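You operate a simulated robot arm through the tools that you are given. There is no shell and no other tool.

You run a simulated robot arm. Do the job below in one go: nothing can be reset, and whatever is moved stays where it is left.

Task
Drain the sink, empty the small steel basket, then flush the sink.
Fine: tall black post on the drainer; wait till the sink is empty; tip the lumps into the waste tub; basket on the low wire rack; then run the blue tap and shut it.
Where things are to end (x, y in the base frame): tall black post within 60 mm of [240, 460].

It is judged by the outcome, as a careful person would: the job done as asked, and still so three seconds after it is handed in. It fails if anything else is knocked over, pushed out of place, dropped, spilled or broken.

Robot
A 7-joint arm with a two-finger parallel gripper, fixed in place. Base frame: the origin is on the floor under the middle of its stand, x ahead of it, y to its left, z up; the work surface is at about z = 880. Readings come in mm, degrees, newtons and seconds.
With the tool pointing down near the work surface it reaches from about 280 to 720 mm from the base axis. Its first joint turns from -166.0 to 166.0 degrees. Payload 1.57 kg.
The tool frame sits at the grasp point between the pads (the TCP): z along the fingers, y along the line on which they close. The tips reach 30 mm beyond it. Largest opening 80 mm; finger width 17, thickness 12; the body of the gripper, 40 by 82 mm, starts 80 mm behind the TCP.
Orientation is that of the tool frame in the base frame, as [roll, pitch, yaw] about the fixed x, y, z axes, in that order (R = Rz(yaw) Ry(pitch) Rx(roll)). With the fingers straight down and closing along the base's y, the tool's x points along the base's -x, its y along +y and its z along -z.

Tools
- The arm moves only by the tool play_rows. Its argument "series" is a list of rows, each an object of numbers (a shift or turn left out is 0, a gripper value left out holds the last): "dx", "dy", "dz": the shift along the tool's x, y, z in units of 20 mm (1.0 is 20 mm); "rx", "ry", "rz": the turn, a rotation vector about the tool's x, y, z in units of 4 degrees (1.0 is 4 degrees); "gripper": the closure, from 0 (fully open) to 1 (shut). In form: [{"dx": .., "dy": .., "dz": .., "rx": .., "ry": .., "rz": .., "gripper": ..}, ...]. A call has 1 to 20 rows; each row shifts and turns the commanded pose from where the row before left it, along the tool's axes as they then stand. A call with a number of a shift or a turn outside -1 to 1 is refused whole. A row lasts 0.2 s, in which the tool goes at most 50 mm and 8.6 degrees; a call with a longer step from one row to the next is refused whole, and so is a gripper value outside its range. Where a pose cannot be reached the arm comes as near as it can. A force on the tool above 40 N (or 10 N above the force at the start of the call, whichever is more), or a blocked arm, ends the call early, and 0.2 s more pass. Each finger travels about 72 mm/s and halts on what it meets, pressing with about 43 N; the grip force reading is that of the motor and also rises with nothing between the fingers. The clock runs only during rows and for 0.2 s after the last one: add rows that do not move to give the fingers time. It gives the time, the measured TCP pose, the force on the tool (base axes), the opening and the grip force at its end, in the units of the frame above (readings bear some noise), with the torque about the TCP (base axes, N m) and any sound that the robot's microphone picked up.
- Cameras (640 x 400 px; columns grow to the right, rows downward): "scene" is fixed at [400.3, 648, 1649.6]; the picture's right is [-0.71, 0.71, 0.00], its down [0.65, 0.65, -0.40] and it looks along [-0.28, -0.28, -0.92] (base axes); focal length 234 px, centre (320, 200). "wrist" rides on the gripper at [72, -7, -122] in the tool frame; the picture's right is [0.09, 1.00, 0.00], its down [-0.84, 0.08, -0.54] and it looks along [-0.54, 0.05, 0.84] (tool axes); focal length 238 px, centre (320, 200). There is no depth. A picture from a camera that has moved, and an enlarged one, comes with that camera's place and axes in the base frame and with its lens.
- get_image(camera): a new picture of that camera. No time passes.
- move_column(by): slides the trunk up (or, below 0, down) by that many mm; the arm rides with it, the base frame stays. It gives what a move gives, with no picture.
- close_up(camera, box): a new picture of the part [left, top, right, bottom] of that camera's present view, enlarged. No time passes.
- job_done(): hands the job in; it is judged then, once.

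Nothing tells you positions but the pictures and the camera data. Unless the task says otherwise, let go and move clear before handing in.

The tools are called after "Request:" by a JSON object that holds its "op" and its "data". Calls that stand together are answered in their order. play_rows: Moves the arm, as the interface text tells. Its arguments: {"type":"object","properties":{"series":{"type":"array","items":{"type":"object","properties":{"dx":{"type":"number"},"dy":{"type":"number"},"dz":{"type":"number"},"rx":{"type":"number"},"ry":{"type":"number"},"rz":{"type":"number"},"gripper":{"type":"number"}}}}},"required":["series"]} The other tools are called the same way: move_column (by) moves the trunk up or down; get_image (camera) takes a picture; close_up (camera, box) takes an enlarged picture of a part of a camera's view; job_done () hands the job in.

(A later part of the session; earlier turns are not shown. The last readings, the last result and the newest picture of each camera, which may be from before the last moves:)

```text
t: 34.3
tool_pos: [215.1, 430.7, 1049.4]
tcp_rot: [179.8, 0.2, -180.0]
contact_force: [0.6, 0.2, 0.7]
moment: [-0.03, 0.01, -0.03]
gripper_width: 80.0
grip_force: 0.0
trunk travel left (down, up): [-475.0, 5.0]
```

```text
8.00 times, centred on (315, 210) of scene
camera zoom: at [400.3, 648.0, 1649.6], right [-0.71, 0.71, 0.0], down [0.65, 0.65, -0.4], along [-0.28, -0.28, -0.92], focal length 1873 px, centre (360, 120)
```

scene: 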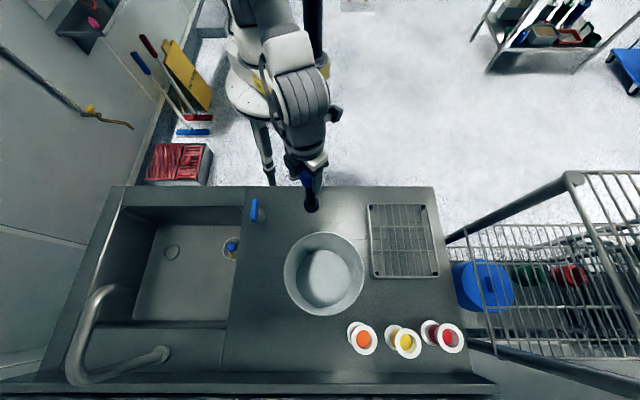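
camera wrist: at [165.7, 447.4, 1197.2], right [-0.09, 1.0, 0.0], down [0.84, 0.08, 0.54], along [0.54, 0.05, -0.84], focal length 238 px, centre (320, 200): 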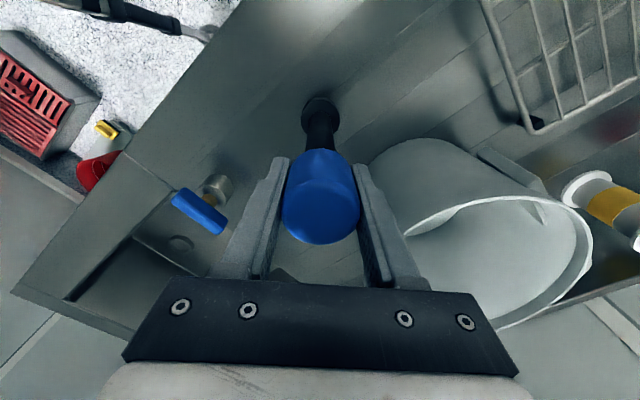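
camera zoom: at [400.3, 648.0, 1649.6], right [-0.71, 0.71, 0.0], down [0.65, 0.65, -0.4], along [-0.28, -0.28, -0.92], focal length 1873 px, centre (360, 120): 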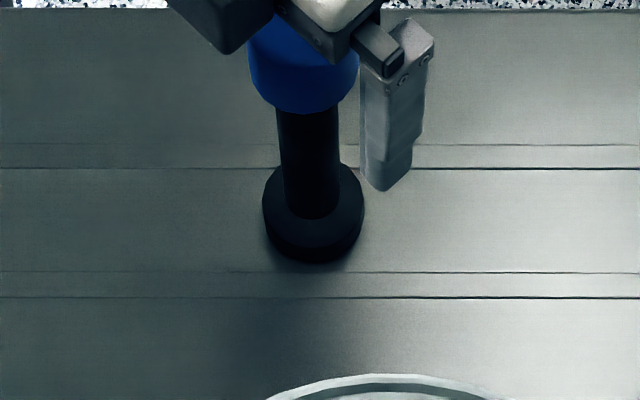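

The post stands upright between two ribs at about (215, 431). I'll retreat straight up and check the sink.

Request:
{"op": "play_rows", "data": {"series": [{"dz": -0.5}, {"dz": -0.8}, {"dz": -1}, {"dz": -1}, {"dz": -1}, {"dz": -1}, {"dz": -1}, {"dz": -1}, {"dz": -1}]}}

Request:
{"op": "get_image", "data": {"camera": "scene"}}

Request:
{"op": "close_up", "data": {"camera": "scene", "box": [90, 190, 270, 340]}}

Request:
{"op": "close_up", "data": {"camera": "scene", "box": [205, 220, 260, 275]}}

```text
t: 36.3
tool_pos: [213.9, 430.6, 1214.7]
tcp_rot: [179.9, 0.1, 180.0]
contact_force: [0.2, 0.9, 0.1]
moment: [0.0, -0.01, 0.02]
gripper_width: 79.9
grip_force: 0.2
trunk travel left (down, up): [-475.0, 5.0]
```

```text
taken
```

scene: 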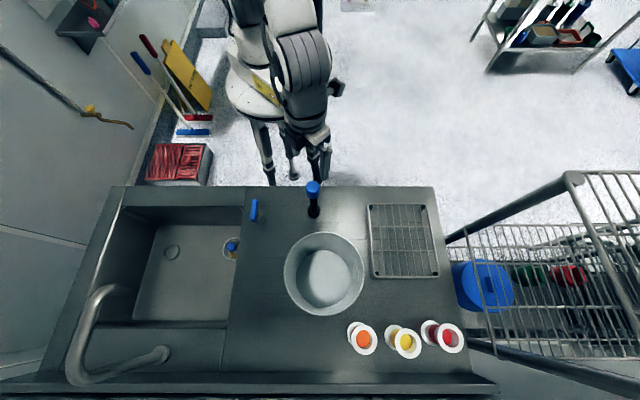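

```text
2.67 times, centred on (180, 265) of scene
camera zoom: at [400.3, 648.0, 1649.6], right [-0.71, 0.71, 0.0], down [0.65, 0.65, -0.4], along [-0.28, -0.28, -0.92], focal length 624 px, centre (693, 27)
```

zoom: 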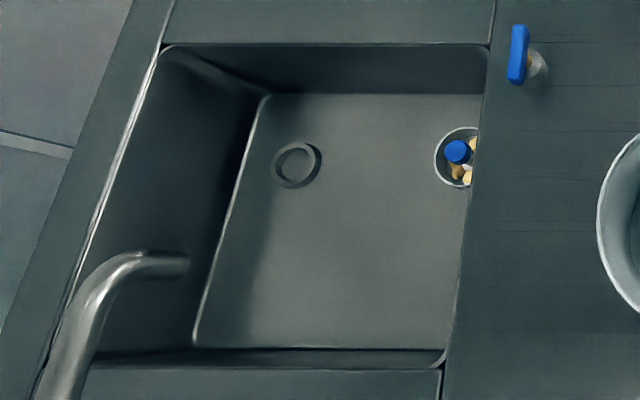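

```text
7.27 times, centred on (232, 248) of scene
camera zoom: at [400.3, 648.0, 1649.6], right [-0.71, 0.71, 0.0], down [0.65, 0.65, -0.4], along [-0.28, -0.28, -0.92], focal length 1702 px, centre (956, -146)
```

zoom: 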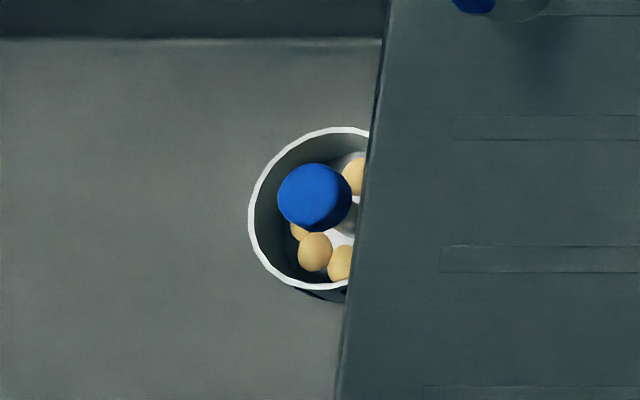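

Request:
{"op": "get_image", "data": {"camera": "wrist"}}

```text
taken
camera wrist: at [140.4, 423.9, 1336.0], right [-0.09, 1.0, 0.0], down [0.84, 0.08, 0.54], along [0.54, 0.05, -0.84], focal length 238 px, centre (320, 200)
```

wrist: 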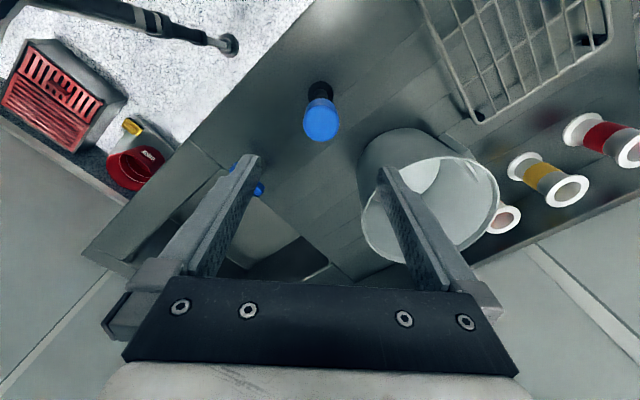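

The sink is empty. The waste tub's rim is centred near (345, 616) at z≈1025. Before lifting the basket I'll test in free air, above the tub and clear of the post, whether the arm can turn the tool past horizontal for tipping.

Request:
{"op": "play_rows", "data": {"series": [{"rz": -1}, {"rz": -1}, {"rz": -1}, {"rz": -1}, {"rz": -1}, {"rz": -1}, {"rz": -1}, {"rz": -1}, {"rz": -1}, {"rz": -1}, {"rz": -1}, {"rz": -1}, {"rz": -1}, {"rz": -1}, {"rz": -1}, {"rz": -1}, {"rz": -1}, {"rz": -1}, {"rz": -1}, {"rz": -1}]}}

Request:
{"op": "play_rows", "data": {"series": [{"rz": -1}, {"rz": -1}, {"rz": -0.5}, {"dx": -0.9, "dy": -0.93}, {"dx": -0.9, "dy": -0.93}, {"dx": -0.9, "dy": -0.93}, {"dx": -0.9, "dy": -0.93}, {"dx": -0.9, "dy": -0.93}, {"dx": -0.9, "dy": -0.93}, {"dx": -0.9, "dy": -0.93}]}}

Request:
{"op": "get_image", "data": {"camera": "wrist"}}

Request:
{"op": "get_image", "data": {"camera": "scene"}}

```text
t: 40.5
tool_pos: [215.5, 431.6, 1215.4]
tcp_rot: [-179.8, 0.1, -99.9]
contact_force: [0.2, -0.9, 0.7]
moment: [0.01, 0.0, -0.01]
gripper_width: 80.1
grip_force: 0.2
trunk travel left (down, up): [-475.0, 5.0]
```

```text
t: 42.7
tool_pos: [344.9, 559.2, 1215.2]
tcp_rot: [-179.8, 0.2, -89.9]
contact_force: [-1.3, 0.2, -0.6]
moment: [0.02, 0.02, 0.02]
gripper_width: 80.0
grip_force: 0.1
trunk travel left (down, up): [-475.0, 5.0]
```

```text
taken
camera wrist: at [350.2, 487.2, 1336.2], right [-1.0, -0.09, 0.0], down [-0.08, 0.84, 0.54], along [-0.05, 0.54, -0.84], focal length 238 px, centre (320, 200)
```

wrist: 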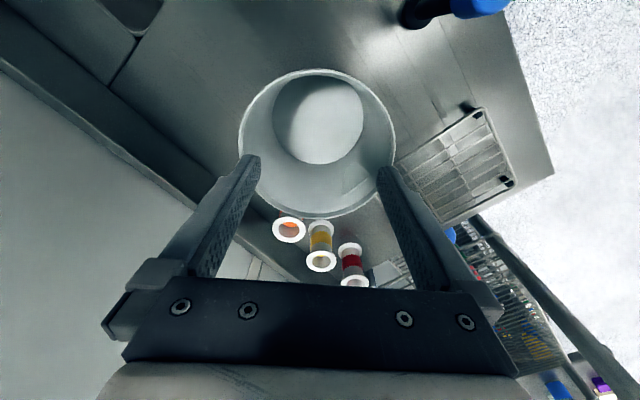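

```text
taken
```

scene: 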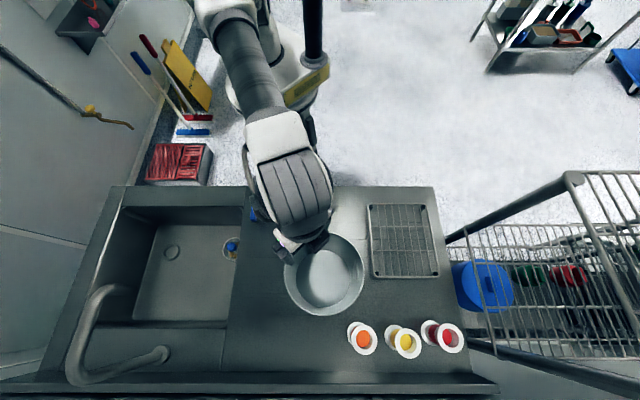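

Request:
{"op": "play_rows", "data": {"series": [{"ry": -1}, {"ry": -1}, {"ry": -1}, {"ry": -1}, {"ry": -1}, {"ry": -1}, {"ry": -1}, {"ry": -1}, {"ry": -1}, {"ry": -1}, {"ry": -1}, {"ry": -1}, {"ry": -1}, {"ry": -1}, {"ry": -1}]}}

Request:
{"op": "get_image", "data": {"camera": "scene"}}

```text
t: 45.9
tool_pos: [344.0, 556.5, 1214.7]
tcp_rot: [-180.0, 60.1, -89.8]
contact_force: [-0.2, 0.5, 0.4]
moment: [0.0, -0.02, 0.0]
gripper_width: 80.1
grip_force: 0.0
trunk travel left (down, up): [-475.0, 5.0]
```

```text
taken
```

scene: 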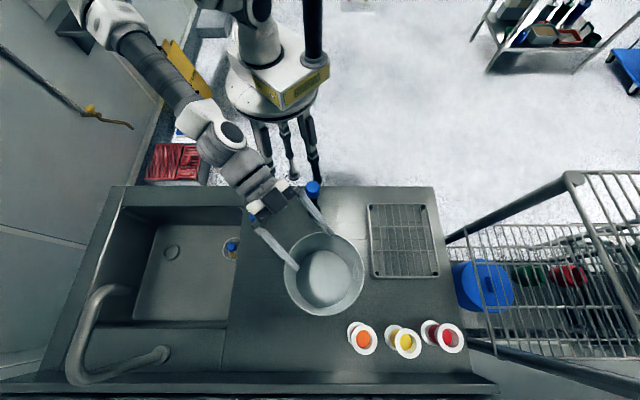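

Request:
{"op": "play_rows", "data": {"series": [{"ry": -1}, {"ry": -1}, {"ry": -1}, {"ry": -1}, {"ry": -1}, {"ry": -1}, {"ry": -1}, {"ry": -1}, {"ry": -1}, {"ry": -1}]}}

Request:
{"op": "get_image", "data": {"camera": "scene"}}

```text
t: 48.1
tool_pos: [345.4, 558.2, 1214.3]
tcp_rot: [-0.3, 79.7, 89.7]
contact_force: [0.3, 0.5, 0.7]
moment: [-0.01, 0.01, -0.01]
gripper_width: 79.8
grip_force: 0.0
trunk travel left (down, up): [-475.0, 5.0]
```

```text
taken
```

scene: 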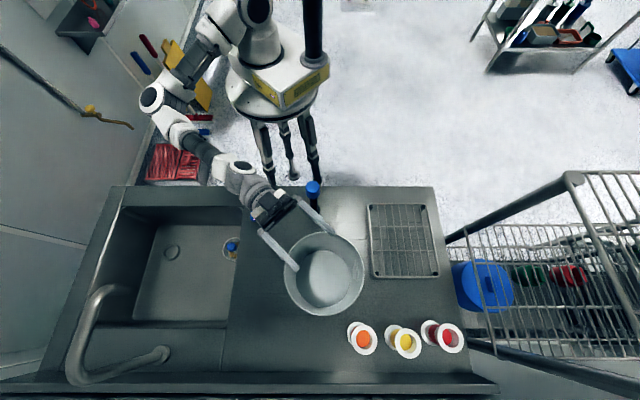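

Request:
{"op": "play_rows", "data": {"series": [{"ry": -1}, {"ry": -1}, {"ry": -1}, {"ry": -1}, {"ry": -1}]}}

Request:
{"op": "get_image", "data": {"camera": "scene"}}

```text
t: 49.3
tool_pos: [345.4, 558.2, 1215.9]
tcp_rot: [-0.1, 59.7, 90.0]
contact_force: [-0.8, 0.8, 0.3]
moment: [0.0, 0.01, 0.01]
gripper_width: 80.2
grip_force: 0.1
trunk travel left (down, up): [-475.0, 5.0]
```

```text
taken
```

scene: 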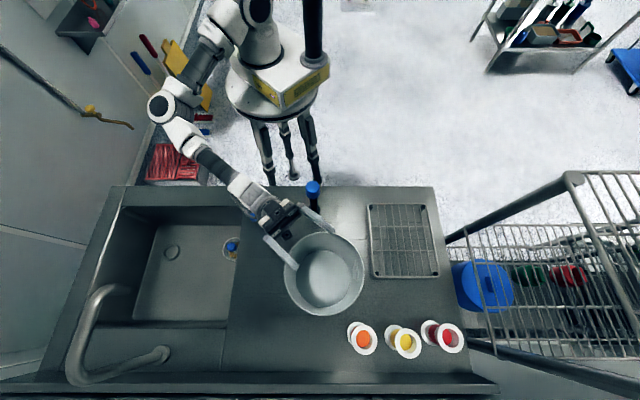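

Request:
{"op": "play_rows", "data": {"series": [{"ry": -1}, {"ry": -1}, {"ry": -1}, {"ry": -1}, {"ry": -1}]}}

Request:
{"op": "get_image", "data": {"camera": "scene"}}

Request:
{"op": "get_image", "data": {"camera": "wrist"}}

```text
t: 50.5
tool_pos: [346.0, 556.9, 1214.5]
tcp_rot: [-0.2, 39.8, 90.1]
contact_force: [0.0, -0.9, 0.3]
moment: [0.03, 0.01, 0.03]
gripper_width: 79.9
grip_force: 0.1
trunk travel left (down, up): [-475.0, 5.0]
```

```text
taken
```

scene: 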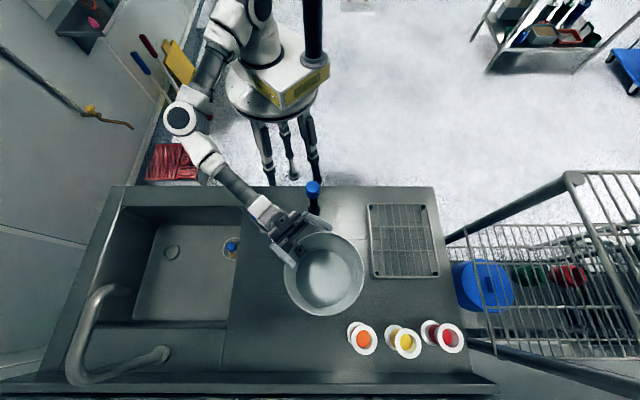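

```text
taken
camera wrist: at [351.5, 534.9, 1075.2], right [-1.0, 0.07, -0.06], down [-0.08, -0.99, 0.12], along [-0.05, 0.12, 0.99], focal length 238 px, centre (320, 200)
```

wrist: 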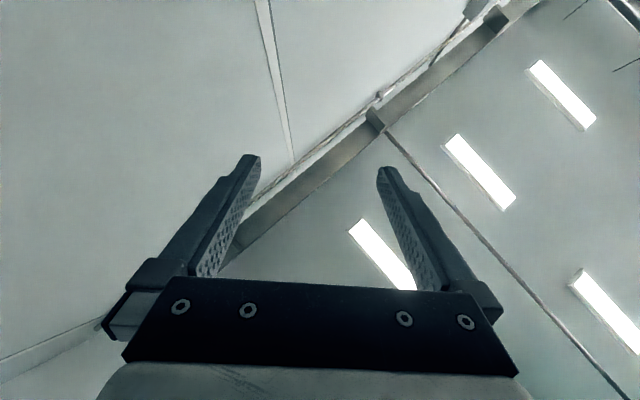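

The arm can turn the tool 140° here, so tipping over the tub works. I'll turn back upright and go to the basket.

Request:
{"op": "play_rows", "data": {"series": [{"ry": 1}, {"ry": 1}, {"ry": 1}, {"ry": 1}, {"ry": 1}, {"ry": 1}, {"ry": 1}, {"ry": 1}, {"ry": 1}, {"ry": 1}, {"ry": 1}, {"ry": 1}, {"ry": 1}, {"ry": 1}, {"ry": 1}, {"ry": 1}, {"ry": 1}, {"ry": 1}, {"ry": 1}, {"ry": 1}]}}

Request:
{"op": "play_rows", "data": {"series": [{"ry": 1}, {"ry": 1}, {"ry": 1}, {"ry": 1}, {"ry": 1}, {"ry": 1}, {"ry": 1}, {"ry": 1}, {"ry": 1}, {"ry": 1}, {"ry": 1}, {"ry": 1}, {"ry": 1}, {"ry": 1}, {"ry": 1}]}}

Request:
{"op": "get_image", "data": {"camera": "scene"}}

```text
t: 54.7
tool_pos: [344.7, 556.5, 1216.1]
tcp_rot: [-179.9, 60.2, -89.8]
contact_force: [-0.7, 0.4, -0.7]
moment: [-0.01, 0.01, 0.0]
gripper_width: 80.0
grip_force: 0.2
trunk travel left (down, up): [-475.0, 5.0]
```

```text
t: 57.9
tool_pos: [346.1, 556.1, 1215.1]
tcp_rot: [-179.9, 0.1, -90.0]
contact_force: [0.0, -0.1, -0.2]
moment: [0.0, -0.04, 0.02]
gripper_width: 79.9
grip_force: 0.0
trunk travel left (down, up): [-475.0, 5.0]
```

```text
taken
```

scene: 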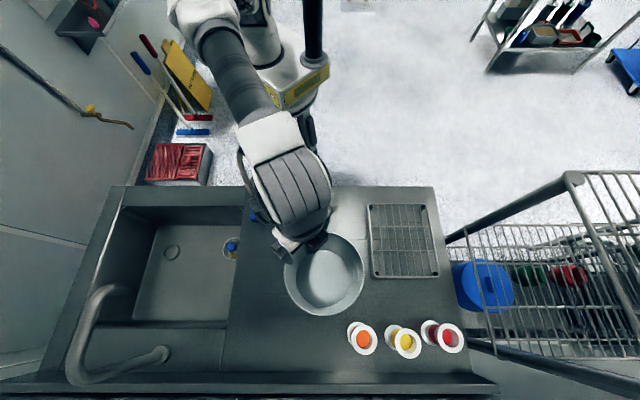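

Request:
{"op": "play_rows", "data": {"series": [{"dx": 0.989, "dy": -0.447}, {"dx": 0.989, "dy": -0.447}, {"dx": 0.989, "dy": -0.447}, {"dx": 0.989, "dy": -0.447}, {"dx": 0.989, "dy": -0.447}, {"dx": 0.989, "dy": -0.447}, {"dx": 0.989, "dy": -0.447}, {"dx": 0.989, "dy": -0.447}, {"dx": 0.989, "dy": -0.447}, {"dx": 0.989, "dy": -0.447}, {"dx": 0.989, "dy": -0.447}, {"dx": 0.989, "dy": -0.447}, {"dx": 0.989, "dy": -0.447}, {"dx": 0.989, "dy": -0.447}, {"dx": 0.989, "dy": -0.447}, {"dx": 0.989, "dy": -0.447}, {"dx": 0.989, "dy": -0.447}, {"dx": 0.989, "dy": -0.447}]}}

Request:
{"op": "move_column", "data": {"by": -230}}

Request:
{"op": "get_image", "data": {"camera": "wrist"}}

Request:
{"op": "get_image", "data": {"camera": "scene"}}

```text
t: 61.7
tool_pos: [505.2, 200.5, 1214.5]
tcp_rot: [-179.9, 0.2, -90.0]
contact_force: [-0.5, -1.2, 0.0]
moment: [-0.02, -0.03, -0.03]
gripper_width: 80.1
grip_force: 0.1
trunk travel left (down, up): [-475.0, 5.0]
```

```text
t: 64.1
tool_pos: [505.0, 201.0, 985.8]
tcp_rot: [-179.8, 0.2, -90.0]
contact_force: [-0.5, -0.2, 0.4]
moment: [0.0, 0.01, 0.06]
gripper_width: 80.1
grip_force: 0.0
trunk travel left (down, up): [-245.0, 235.0]
```

```text
taken
camera wrist: at [510.1, 129.5, 1106.3], right [-1.0, -0.09, 0.0], down [-0.08, 0.84, 0.54], along [-0.05, 0.54, -0.84], focal length 238 px, centre (320, 200)
```

wrist: 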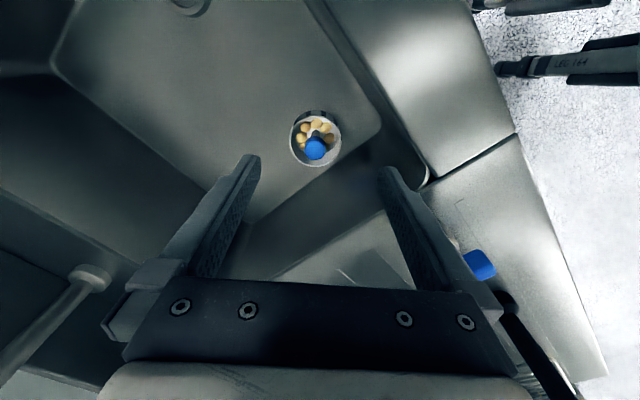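

```text
taken
```

scene: 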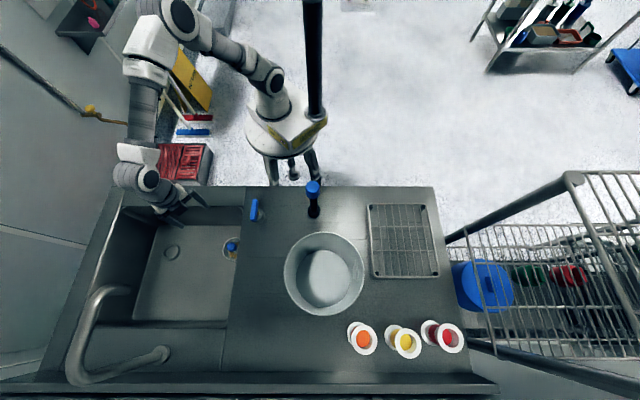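

Request:
{"op": "close_up", "data": {"camera": "wrist", "box": [275, 95, 355, 180]}}

```text
4.71 times, centred on (315, 138) of wrist
camera zoom: at [510.1, 129.5, 1106.3], right [-1.0, -0.09, 0.0], down [-0.08, 0.84, 0.54], along [-0.05, 0.54, -0.84], focal length 1122 px, centre (344, 494)
```

zoom: 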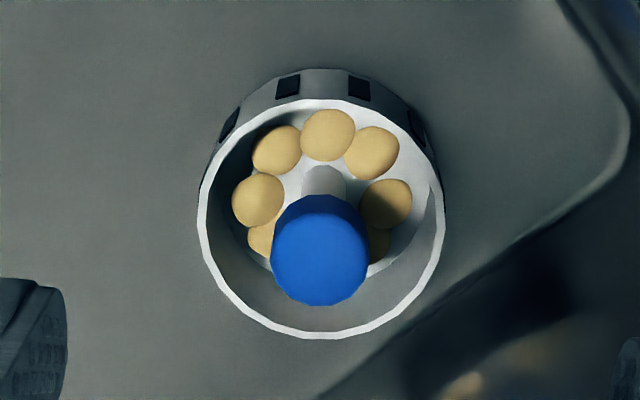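

The basket centre is at (506, 268), rim at z≈703, knob 33 mm across between z≈722 and 747, with about eight lumps inside. I'll move over it with the fingers partly closed so they fit inside the rim.

Request:
{"op": "play_rows", "data": {"series": [{"dx": -0.68, "dy": -0.01, "gripper": 0.35}, {"dx": -0.68, "dy": -0.01}, {"dx": -0.68, "dy": -0.01}, {"dx": -0.68, "dy": -0.01}, {"dx": -0.65, "dy": -0.01}, {"dz": 0.8}, {"dz": 0.8}, {"dz": 0.8}, {"dz": 0.8}, {"dz": 0.8}, {"dz": 0.8}, {"dz": 0.8}]}}

Request:
{"op": "get_image", "data": {"camera": "wrist"}}

Request:
{"op": "get_image", "data": {"camera": "scene"}}

```text
t: 66.7
tool_pos: [506.0, 268.5, 873.4]
tcp_rot: [-180.0, 0.2, -90.0]
contact_force: [0.5, -0.4, 0.4]
moment: [-0.02, -0.01, 0.04]
gripper_width: 52.0
grip_force: 0.0
trunk travel left (down, up): [-245.0, 235.0]
```

```text
taken
camera wrist: at [511.6, 196.7, 995.0], right [-1.0, -0.09, 0.0], down [-0.08, 0.83, 0.54], along [-0.05, 0.54, -0.84], focal length 238 px, centre (320, 200)
```

wrist: 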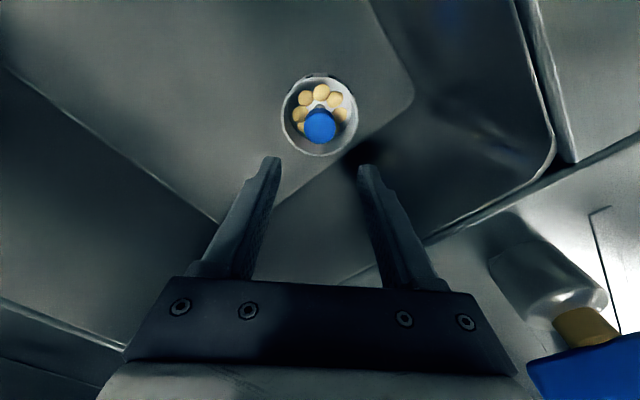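

```text
taken
```

scene: 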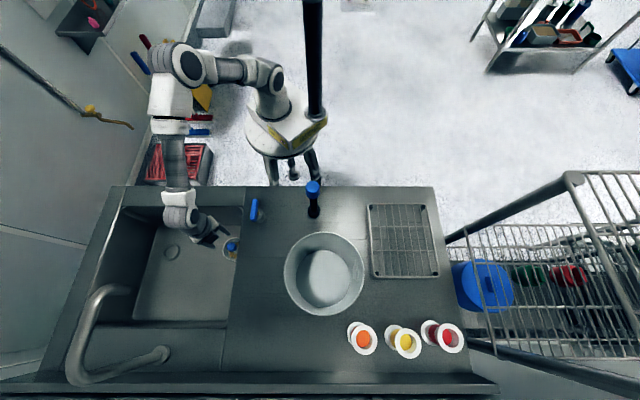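

Request:
{"op": "close_up", "data": {"camera": "wrist", "box": [250, 60, 390, 180]}}

Request:
{"op": "close_up", "data": {"camera": "scene", "box": [140, 170, 270, 280]}}

```text
3.33 times, centred on (320, 120) of wrist
camera zoom: at [511.6, 196.7, 995.0], right [-1.0, -0.09, 0.0], down [-0.08, 0.83, 0.54], along [-0.05, 0.54, -0.84], focal length 794 px, centre (320, 467)
```

zoom: 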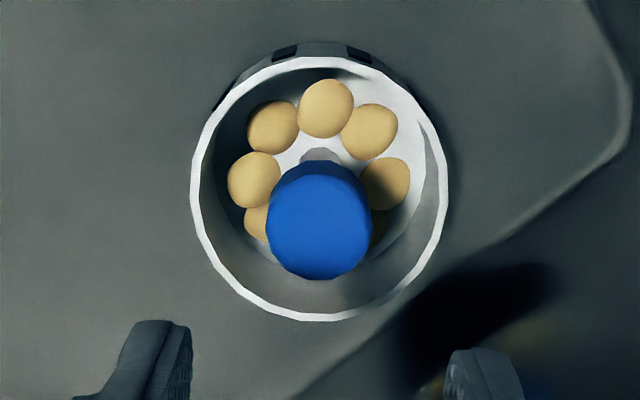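

```text
3.64 times, centred on (205, 225) of scene
camera zoom: at [400.3, 648.0, 1649.6], right [-0.71, 0.71, 0.0], down [0.65, 0.65, -0.4], along [-0.28, -0.28, -0.92], focal length 851 px, centre (738, 109)
```

zoom: 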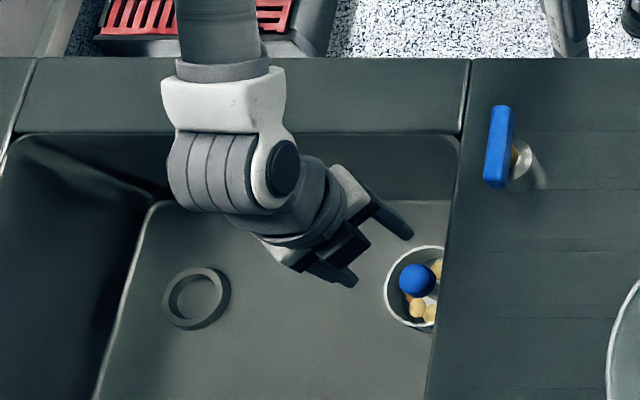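

Request:
{"op": "play_rows", "data": {"series": [{"dz": 0.8}, {"dz": 0.8}, {"dz": 0.8}, {"dz": 0.8}, {"dz": 0.8}]}}

Request:
{"op": "get_image", "data": {"camera": "wrist"}}

Request:
{"op": "close_up", "data": {"camera": "scene", "box": [140, 170, 270, 280]}}

```text
t: 67.9
tool_pos: [505.8, 269.8, 793.2]
tcp_rot: [-179.9, 0.3, -89.9]
contact_force: [-0.1, 0.6, -0.4]
moment: [-0.01, 0.02, -0.01]
gripper_width: 51.8
grip_force: 0.2
trunk travel left (down, up): [-245.0, 235.0]
```

```text
taken
camera wrist: at [511.1, 197.8, 914.5], right [-1.0, -0.09, 0.0], down [-0.08, 0.84, 0.54], along [-0.05, 0.54, -0.84], focal length 238 px, centre (320, 200)
```

wrist: 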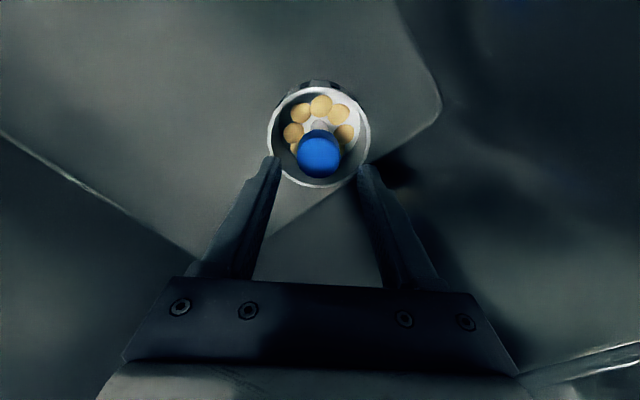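

```text
3.64 times, centred on (205, 225) of scene
camera zoom: at [400.3, 648.0, 1649.6], right [-0.71, 0.71, 0.0], down [0.65, 0.65, -0.4], along [-0.28, -0.28, -0.92], focal length 851 px, centre (738, 109)
```

zoom: 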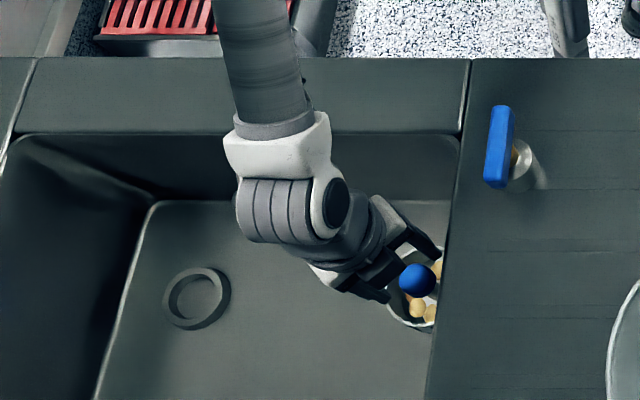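

Request:
{"op": "play_rows", "data": {"series": [{"dx": 0.08, "dz": 0.5}, {"dz": 0.5}, {"dz": 0.5}, {"dz": 0.5}, {"dz": 0.4}, {"dz": 0.35}, {}]}}

Request:
{"op": "get_image", "data": {"camera": "wrist"}}

Request:
{"op": "close_up", "data": {"camera": "scene", "box": [190, 200, 270, 280]}}

```text
t: 69.5
tool_pos: [506.0, 267.2, 738.1]
tcp_rot: [-179.9, 0.2, -90.0]
contact_force: [1.0, 0.0, -0.7]
moment: [-0.03, 0.03, -0.03]
gripper_width: 52.0
grip_force: 0.1
trunk travel left (down, up): [-245.0, 235.0]
```

```text
taken
camera wrist: at [511.6, 194.9, 858.9], right [-1.0, -0.09, 0.0], down [-0.08, 0.84, 0.54], along [-0.05, 0.54, -0.84], focal length 238 px, centre (320, 200)
```

wrist: 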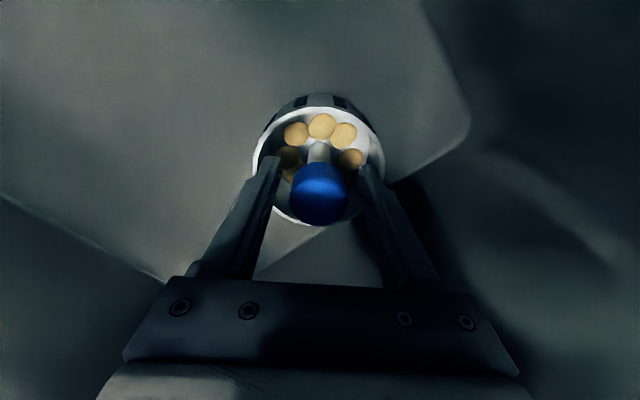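

```text
5.00 times, centred on (230, 240) of scene
camera zoom: at [400.3, 648.0, 1649.6], right [-0.71, 0.71, 0.0], down [0.65, 0.65, -0.4], along [-0.28, -0.28, -0.92], focal length 1170 px, centre (770, 0)
```

zoom: 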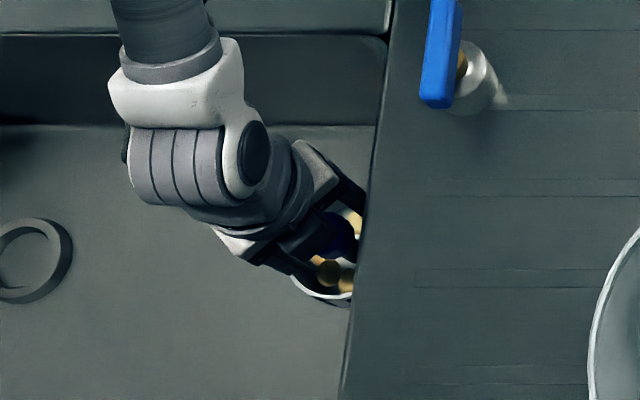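

Request:
{"op": "play_rows", "data": {"series": [{"dx": 0.1, "dz": 0.2}, {}, {"gripper": 0.5}, {"gripper": 0.6}, {"gripper": 1}, {"gripper": 1}, {"gripper": 1}, {"gripper": 1}]}}

Request:
{"op": "get_image", "data": {"camera": "wrist"}}

```text
t: 71.3
tool_pos: [504.7, 264.3, 734.7]
tcp_rot: [-179.9, 0.3, -90.1]
contact_force: [0.5, -0.1, -0.6]
moment: [-0.04, 0.07, 0.05]
gripper_width: 33.3
grip_force: 41.4
trunk travel left (down, up): [-245.0, 235.0]
```

```text
taken
camera wrist: at [511.4, 193.3, 855.0], right [-1.0, -0.09, 0.0], down [-0.08, 0.84, 0.54], along [-0.05, 0.54, -0.84], focal length 238 px, centre (320, 200)
```

wrist: 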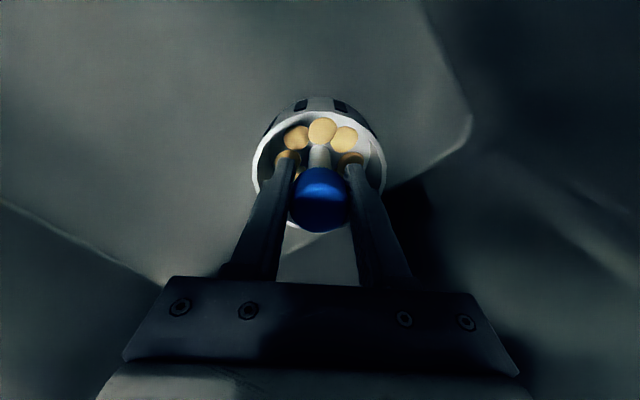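

Knob gripped at 33 mm. I'll lift a little and check the load.

Request:
{"op": "play_rows", "data": {"series": [{"dz": -0.2}, {"dz": -0.2}, {"dz": -0.2}, {"dz": -0.2}, {"dz": -0.2}, {"dz": -0.2}, {"dz": -0.2}, {"dz": -0.2}]}}

Request:
{"op": "get_image", "data": {"camera": "wrist"}}

Request:
{"op": "close_up", "data": {"camera": "scene", "box": [190, 200, 270, 280]}}

```text
t: 73.1
tool_pos: [506.2, 266.5, 766.5]
tcp_rot: [-179.9, 0.2, -90.0]
contact_force: [-0.3, 0.8, -2.5]
moment: [-0.01, 0.01, 0.01]
gripper_width: 32.8
grip_force: 40.9
trunk travel left (down, up): [-245.0, 235.0]
```

```text
taken
camera wrist: at [511.2, 194.4, 887.8], right [-1.0, -0.09, 0.0], down [-0.08, 0.84, 0.54], along [-0.05, 0.54, -0.84], focal length 238 px, centre (320, 200)
```

wrist: 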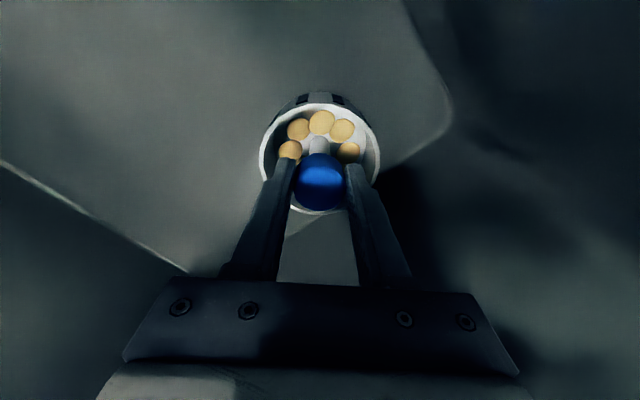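

```text
5.00 times, centred on (230, 240) of scene
camera zoom: at [400.3, 648.0, 1649.6], right [-0.71, 0.71, 0.0], down [0.65, 0.65, -0.4], along [-0.28, -0.28, -0.92], focal length 1170 px, centre (770, 0)
```

zoom: 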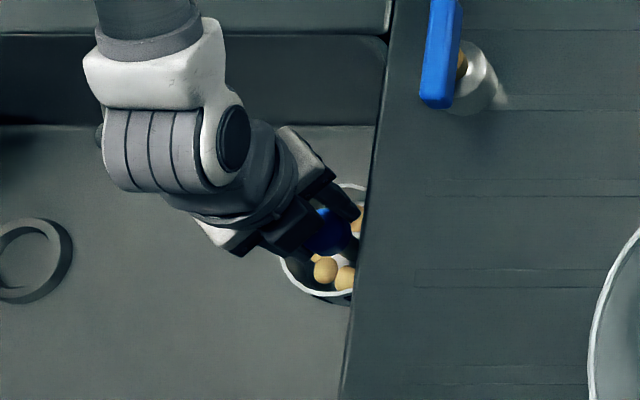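

Request:
{"op": "close_up", "data": {"camera": "wrist", "box": [240, 80, 400, 230]}}

Request:
{"op": "play_rows", "data": {"series": [{}, {}, {}]}}

Request:
{"op": "close_up", "data": {"camera": "wrist", "box": [240, 80, 400, 230]}}

```text
2.67 times, centred on (320, 155) of wrist
camera zoom: at [511.2, 194.4, 887.8], right [-1.0, -0.09, 0.0], down [-0.08, 0.84, 0.54], along [-0.05, 0.54, -0.84], focal length 636 px, centre (320, 320)
```

zoom: 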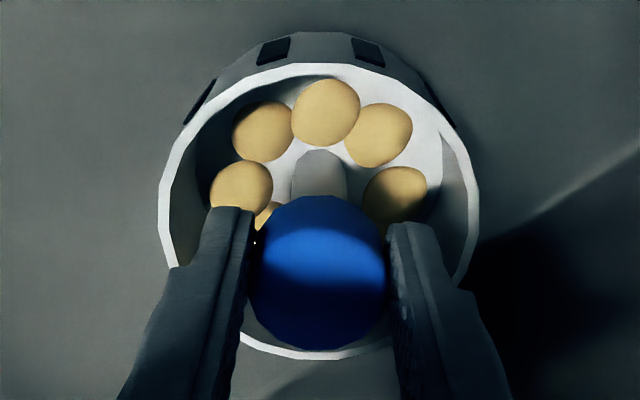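

```text
t: 73.9
tool_pos: [505.0, 266.2, 766.8]
tcp_rot: [-179.9, 0.1, -90.0]
contact_force: [-0.7, 0.2, -0.8]
moment: [-0.05, 0.02, 0.0]
gripper_width: 32.7
grip_force: 41.2
trunk travel left (down, up): [-245.0, 235.0]
```

```text
2.67 times, centred on (320, 155) of wrist
camera zoom: at [511.1, 194.5, 887.7], right [-1.0, -0.09, 0.0], down [-0.08, 0.84, 0.54], along [-0.05, 0.54, -0.84], focal length 636 px, centre (320, 320)
```

zoom: 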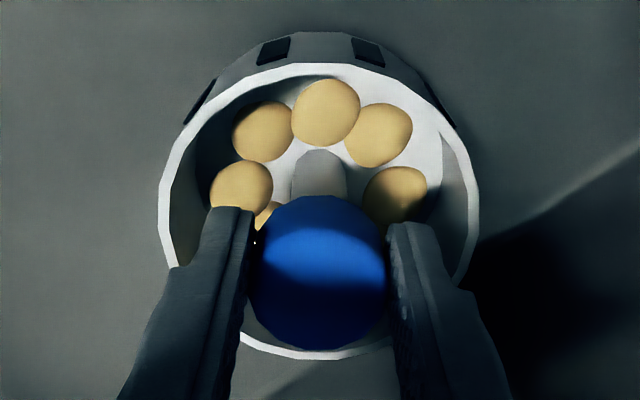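

The grip slid along the knob while lifting, so the basket came up less than the hand did. I'll set it back down gently and re-grip lower.

Request:
{"op": "play_rows", "data": {"series": [{"dz": 0.1}, {"dz": 0.1}, {}]}}

Request:
{"op": "close_up", "data": {"camera": "wrist", "box": [240, 80, 400, 230]}}

```text
t: 74.7
tool_pos: [505.3, 267.1, 761.6]
tcp_rot: [-179.9, 0.3, -90.0]
contact_force: [0.0, -0.1, -1.6]
moment: [-0.03, 0.01, 0.01]
gripper_width: 32.8
grip_force: 40.9
trunk travel left (down, up): [-245.0, 235.0]
```

```text
2.67 times, centred on (320, 155) of wrist
camera zoom: at [510.8, 194.5, 883.1], right [-1.0, -0.09, 0.0], down [-0.08, 0.84, 0.54], along [-0.05, 0.54, -0.84], focal length 636 px, centre (320, 320)
```

zoom: 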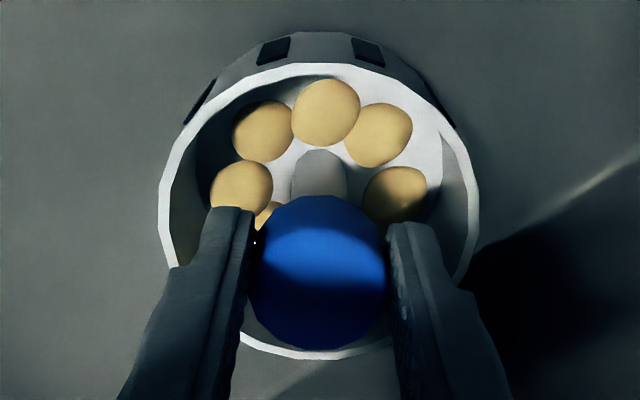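

Request:
{"op": "play_rows", "data": {"series": [{"dz": 0.1}, {"dz": 0.1}, {}]}}

Request:
{"op": "close_up", "data": {"camera": "wrist", "box": [240, 80, 400, 230]}}

```text
t: 75.5
tool_pos: [506.0, 267.2, 758.3]
tcp_rot: [-179.9, 0.2, -90.1]
contact_force: [-0.2, 0.3, -1.5]
moment: [0.01, -0.05, 0.01]
gripper_width: 32.7
grip_force: 41.0
trunk travel left (down, up): [-245.0, 235.0]
```

```text
2.67 times, centred on (320, 155) of wrist
camera zoom: at [511.8, 194.5, 879.3], right [-1.0, -0.09, 0.0], down [-0.08, 0.84, 0.54], along [-0.05, 0.54, -0.84], focal length 636 px, centre (320, 320)
```

zoom: 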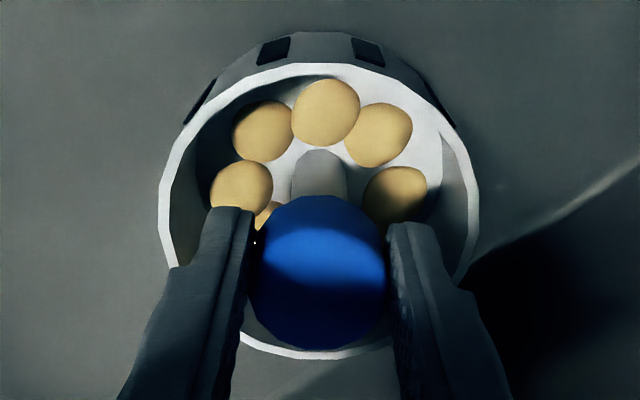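

Request:
{"op": "play_rows", "data": {"series": [{"dz": 0.1}, {"dz": 0.1}, {}]}}

Request:
{"op": "play_rows", "data": {"series": [{"dz": 0.1}, {"dz": 0.1}, {}]}}

Request:
{"op": "close_up", "data": {"camera": "wrist", "box": [240, 80, 400, 230]}}

```text
t: 76.3
tool_pos: [504.7, 265.8, 755.6]
tcp_rot: [-180.0, 0.1, -90.0]
contact_force: [-1.3, -1.9, 5.8]
moment: [-0.1, 0.49, 0.04]
gripper_width: 33.0
grip_force: 40.8
trunk travel left (down, up): [-245.0, 235.0]
```

```text
t: 77.1
tool_pos: [506.1, 266.4, 753.3]
tcp_rot: [-179.6, 0.4, -90.1]
contact_force: [-7.5, -4.9, 35.3]
moment: [0.03, 0.49, 0.0]
gripper_width: 32.9
grip_force: 41.2
trunk travel left (down, up): [-245.0, 235.0]
```

```text
2.67 times, centred on (320, 155) of wrist
camera zoom: at [510.6, 194.4, 874.3], right [-1.0, -0.09, -0.01], down [-0.08, 0.83, 0.55], along [-0.04, 0.54, -0.84], focal length 636 px, centre (320, 320)
```

zoom: 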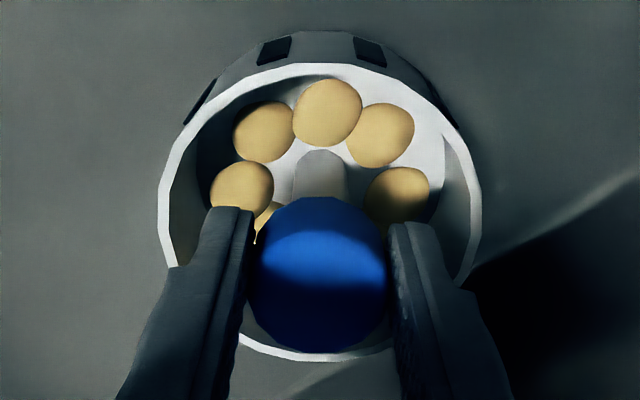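

Request:
{"op": "play_rows", "data": {"series": [{"dz": -0.1}, {"gripper": 0.55}, {"gripper": 0.5}, {"gripper": 0.42}, {}, {"dz": 0.2}, {"dz": 0.2}, {"dz": 0.2}, {"dz": 0.2}, {"dz": 0.2}, {}]}}

Request:
{"op": "get_image", "data": {"camera": "wrist"}}

Request:
{"op": "close_up", "data": {"camera": "wrist", "box": [240, 80, 400, 230]}}

```text
t: 79.5
tool_pos: [505.0, 266.0, 732.0]
tcp_rot: [-179.8, 0.2, -90.0]
contact_force: [-0.4, -0.4, -0.1]
moment: [-0.01, 0.0, 0.03]
gripper_width: 46.4
grip_force: 0.1
trunk travel left (down, up): [-245.0, 235.0]
```

```text
taken
camera wrist: at [510.8, 194.1, 853.3], right [-1.0, -0.09, 0.0], down [-0.08, 0.84, 0.54], along [-0.05, 0.54, -0.84], focal length 238 px, centre (320, 200)
```

wrist: 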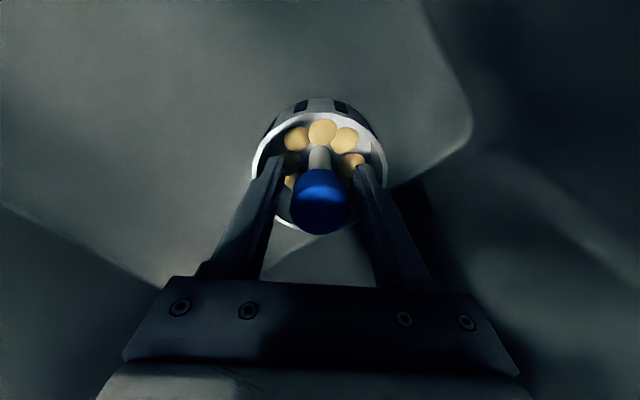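

```text
2.67 times, centred on (320, 155) of wrist
camera zoom: at [510.8, 194.1, 853.3], right [-1.0, -0.09, 0.0], down [-0.08, 0.84, 0.54], along [-0.05, 0.54, -0.84], focal length 636 px, centre (320, 320)
```

zoom: 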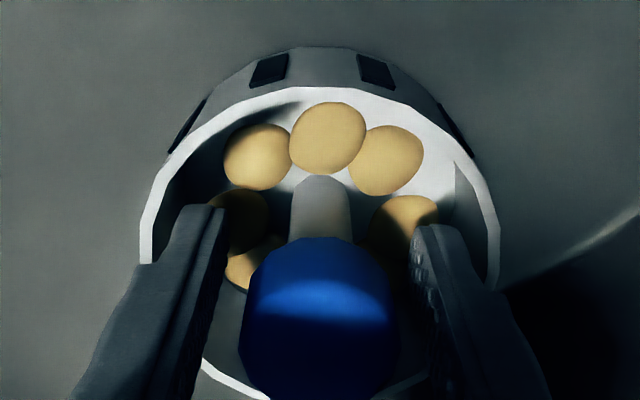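

Request:
{"op": "play_rows", "data": {"series": [{"gripper": 0.5}, {"gripper": 0.6}, {"gripper": 1}, {"gripper": 1}, {"gripper": 1}, {"gripper": 1}, {"gripper": 1}, {"gripper": 1}]}}

Request:
{"op": "play_rows", "data": {"series": [{"dz": -0.1}, {}]}}

Request:
{"op": "play_rows", "data": {"series": [{"dz": -0.1}, {"dz": -0.1}, {}]}}

Request:
{"op": "close_up", "data": {"camera": "wrist", "box": [240, 80, 400, 230]}}

```text
t: 81.3
tool_pos: [505.1, 266.0, 732.6]
tcp_rot: [-179.9, 0.3, -89.9]
contact_force: [-0.5, 0.5, -0.2]
moment: [-0.02, 0.06, -0.01]
gripper_width: 33.3
grip_force: 41.2
trunk travel left (down, up): [-245.0, 235.0]
```

```text
t: 81.9
tool_pos: [504.8, 265.4, 734.0]
tcp_rot: [-179.9, 0.2, -90.0]
contact_force: [-0.6, -0.4, 0.1]
moment: [-0.01, -0.02, -0.01]
gripper_width: 33.2
grip_force: 41.3
trunk travel left (down, up): [-245.0, 235.0]
```

```text
t: 82.7
tool_pos: [505.0, 265.8, 738.3]
tcp_rot: [-179.9, 0.3, -90.0]
contact_force: [-1.5, 0.3, -1.8]
moment: [-0.03, 0.02, 0.02]
gripper_width: 33.2
grip_force: 41.2
trunk travel left (down, up): [-245.0, 235.0]
```

```text
2.67 times, centred on (320, 155) of wrist
camera zoom: at [511.3, 193.8, 859.1], right [-1.0, -0.09, 0.0], down [-0.08, 0.84, 0.54], along [-0.05, 0.54, -0.84], focal length 636 px, centre (320, 320)
```

zoom: 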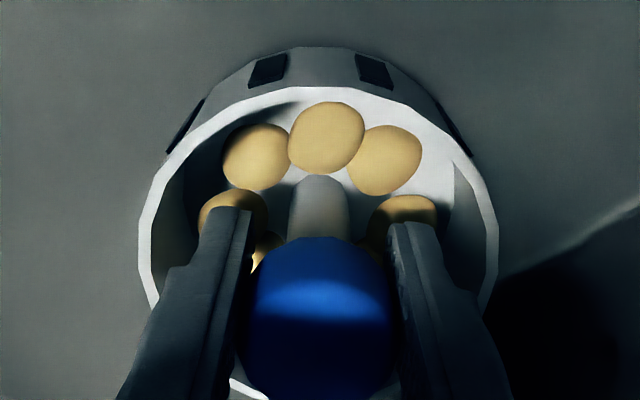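

Request:
{"op": "play_rows", "data": {"series": [{"dz": -0.1}, {"dz": -0.1}, {"dz": -0.1}, {"dz": -0.1}, {"dz": -0.1}, {}]}}

Request:
{"op": "close_up", "data": {"camera": "wrist", "box": [240, 80, 400, 230]}}

```text
t: 84.1
tool_pos: [504.7, 267.6, 747.3]
tcp_rot: [-180.0, 0.2, -90.0]
contact_force: [0.3, -0.2, -1.2]
moment: [-0.03, 0.03, -0.02]
gripper_width: 33.2
grip_force: 41.1
trunk travel left (down, up): [-245.0, 235.0]
```

```text
2.67 times, centred on (320, 155) of wrist
camera zoom: at [510.9, 194.4, 868.9], right [-1.0, -0.09, 0.0], down [-0.08, 0.84, 0.54], along [-0.05, 0.54, -0.84], focal length 636 px, centre (320, 320)
```

zoom: 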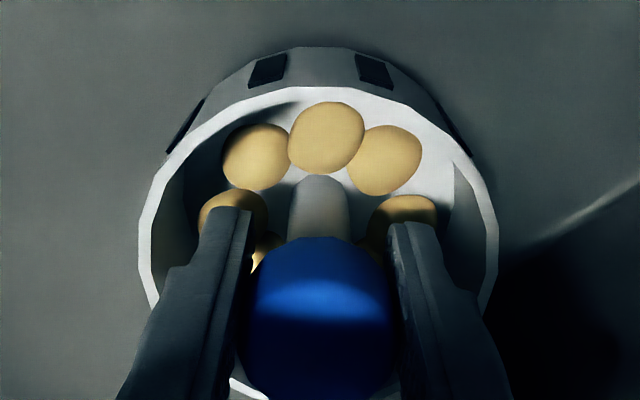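

The grip is holding and the basket now rises with the hand, free of the sink floor. I'll continue up out of the sink.

Request:
{"op": "play_rows", "data": {"series": [{"dz": -0.2}, {"dz": -0.3}, {"dz": -0.4}, {"dz": -0.5}, {"dz": -0.5}, {"dz": -0.5}, {"dz": -0.5}, {"dz": -0.5}, {"dz": -0.5}, {"dz": -0.5}, {"dz": -0.5}, {"dz": -0.5}]}}

Request:
{"op": "close_up", "data": {"camera": "wrist", "box": [240, 80, 400, 230]}}

Request:
{"op": "get_image", "data": {"camera": "scene"}}

```text
t: 86.7
tool_pos: [506.5, 266.8, 856.7]
tcp_rot: [-179.9, 0.2, -90.0]
contact_force: [0.1, 0.1, -2.4]
moment: [0.02, 0.03, 0.01]
gripper_width: 33.3
grip_force: 41.5
trunk travel left (down, up): [-245.0, 235.0]
```

```text
2.67 times, centred on (320, 155) of wrist
camera zoom: at [511.3, 194.7, 977.2], right [-1.0, -0.09, 0.0], down [-0.08, 0.84, 0.54], along [-0.05, 0.54, -0.84], focal length 636 px, centre (320, 320)
```

zoom: 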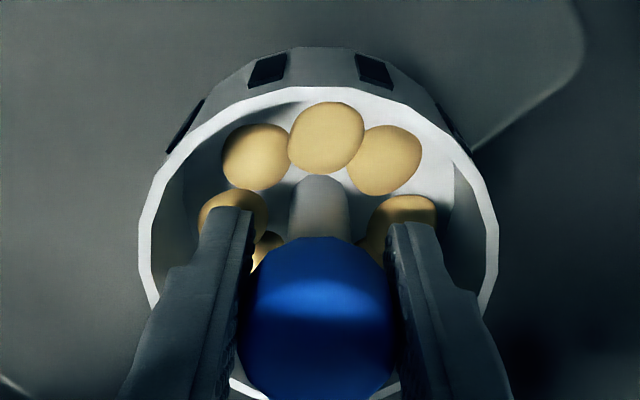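

```text
taken
```

scene: 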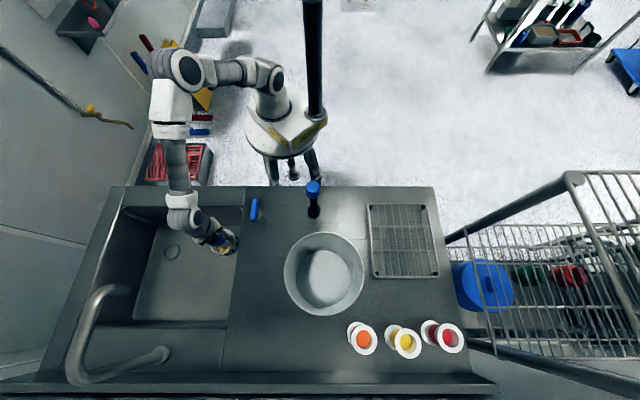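

Request:
{"op": "move_column", "data": {"by": 230}}

Request:
{"op": "play_rows", "data": {"series": [{"dz": -0.5}, {"dz": -0.7}, {"dz": -0.7}, {"dz": -0.7}, {"dz": -0.7}, {"dz": -0.7}, {"dz": -0.7}, {"dz": -0.7}, {"dz": -0.5}]}}

Request:
{"op": "close_up", "data": {"camera": "wrist", "box": [240, 80, 400, 230]}}

```text
t: 89.1
tool_pos: [506.1, 266.5, 1086.6]
tcp_rot: [-179.9, 0.2, -90.0]
contact_force: [-0.2, 0.5, -1.1]
moment: [0.02, -0.03, 0.0]
gripper_width: 33.1
grip_force: 41.1
trunk travel left (down, up): [-475.0, 5.0]
```

```text
t: 91.1
tool_pos: [507.1, 268.1, 1203.4]
tcp_rot: [180.0, 0.2, -90.1]
contact_force: [0.8, 1.1, -0.8]
moment: [0.01, 0.0, -0.01]
gripper_width: 33.1
grip_force: 41.3
trunk travel left (down, up): [-475.0, 5.0]
```

```text
2.67 times, centred on (320, 155) of wrist
camera zoom: at [511.8, 194.9, 1324.8], right [-1.0, -0.09, 0.0], down [-0.08, 0.84, 0.54], along [-0.05, 0.54, -0.84], focal length 636 px, centre (320, 320)
```

zoom: 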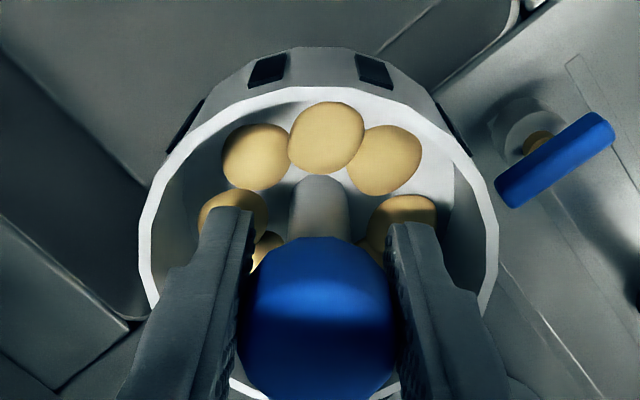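

Request:
{"op": "play_rows", "data": {"series": [{"dx": -0.5, "dy": 0.3}, {"dx": -0.9, "dy": 0.5}, {"dx": -0.93, "dy": 0.51}, {"dx": -0.93, "dy": 0.51}, {"dx": -0.93, "dy": 0.51}, {"dx": -0.93, "dy": 0.51}, {"dx": -0.93, "dy": 0.51}, {"dx": -0.93, "dy": 0.51}, {"dx": -0.93, "dy": 0.51}, {"dx": -0.93, "dy": 0.51}, {"dx": -0.93, "dy": 0.51}, {"dx": -0.93, "dy": 0.51}, {"dx": -0.93, "dy": 0.51}, {"dx": -0.93, "dy": 0.51}, {"dx": -0.93, "dy": 0.51}, {"dx": -0.9, "dy": 0.5, "dz": 0.1}, {"dx": -0.46, "dy": 0.22, "dz": 0.1}]}}

Request:
{"op": "get_image", "data": {"camera": "wrist"}}

Request:
{"op": "get_image", "data": {"camera": "scene"}}

```text
t: 94.7
tool_pos: [341.5, 563.9, 1201.4]
tcp_rot: [-180.0, 0.0, -90.1]
contact_force: [1.0, 0.2, -1.8]
moment: [0.0, 0.03, -0.02]
gripper_width: 33.4
grip_force: 41.8
trunk travel left (down, up): [-475.0, 5.0]
```

```text
taken
camera wrist: at [347.6, 491.8, 1321.7], right [-1.0, -0.09, 0.0], down [-0.08, 0.84, 0.54], along [-0.05, 0.54, -0.84], focal length 238 px, centre (320, 200)
```

wrist: 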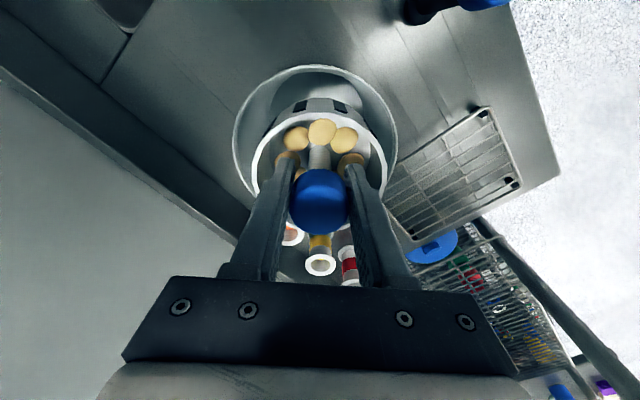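

```text
taken
```

scene: 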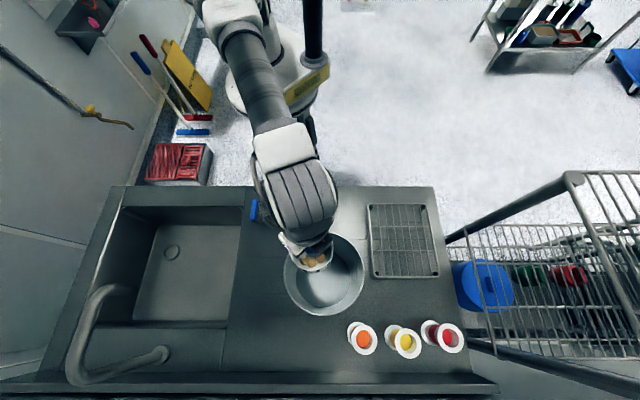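

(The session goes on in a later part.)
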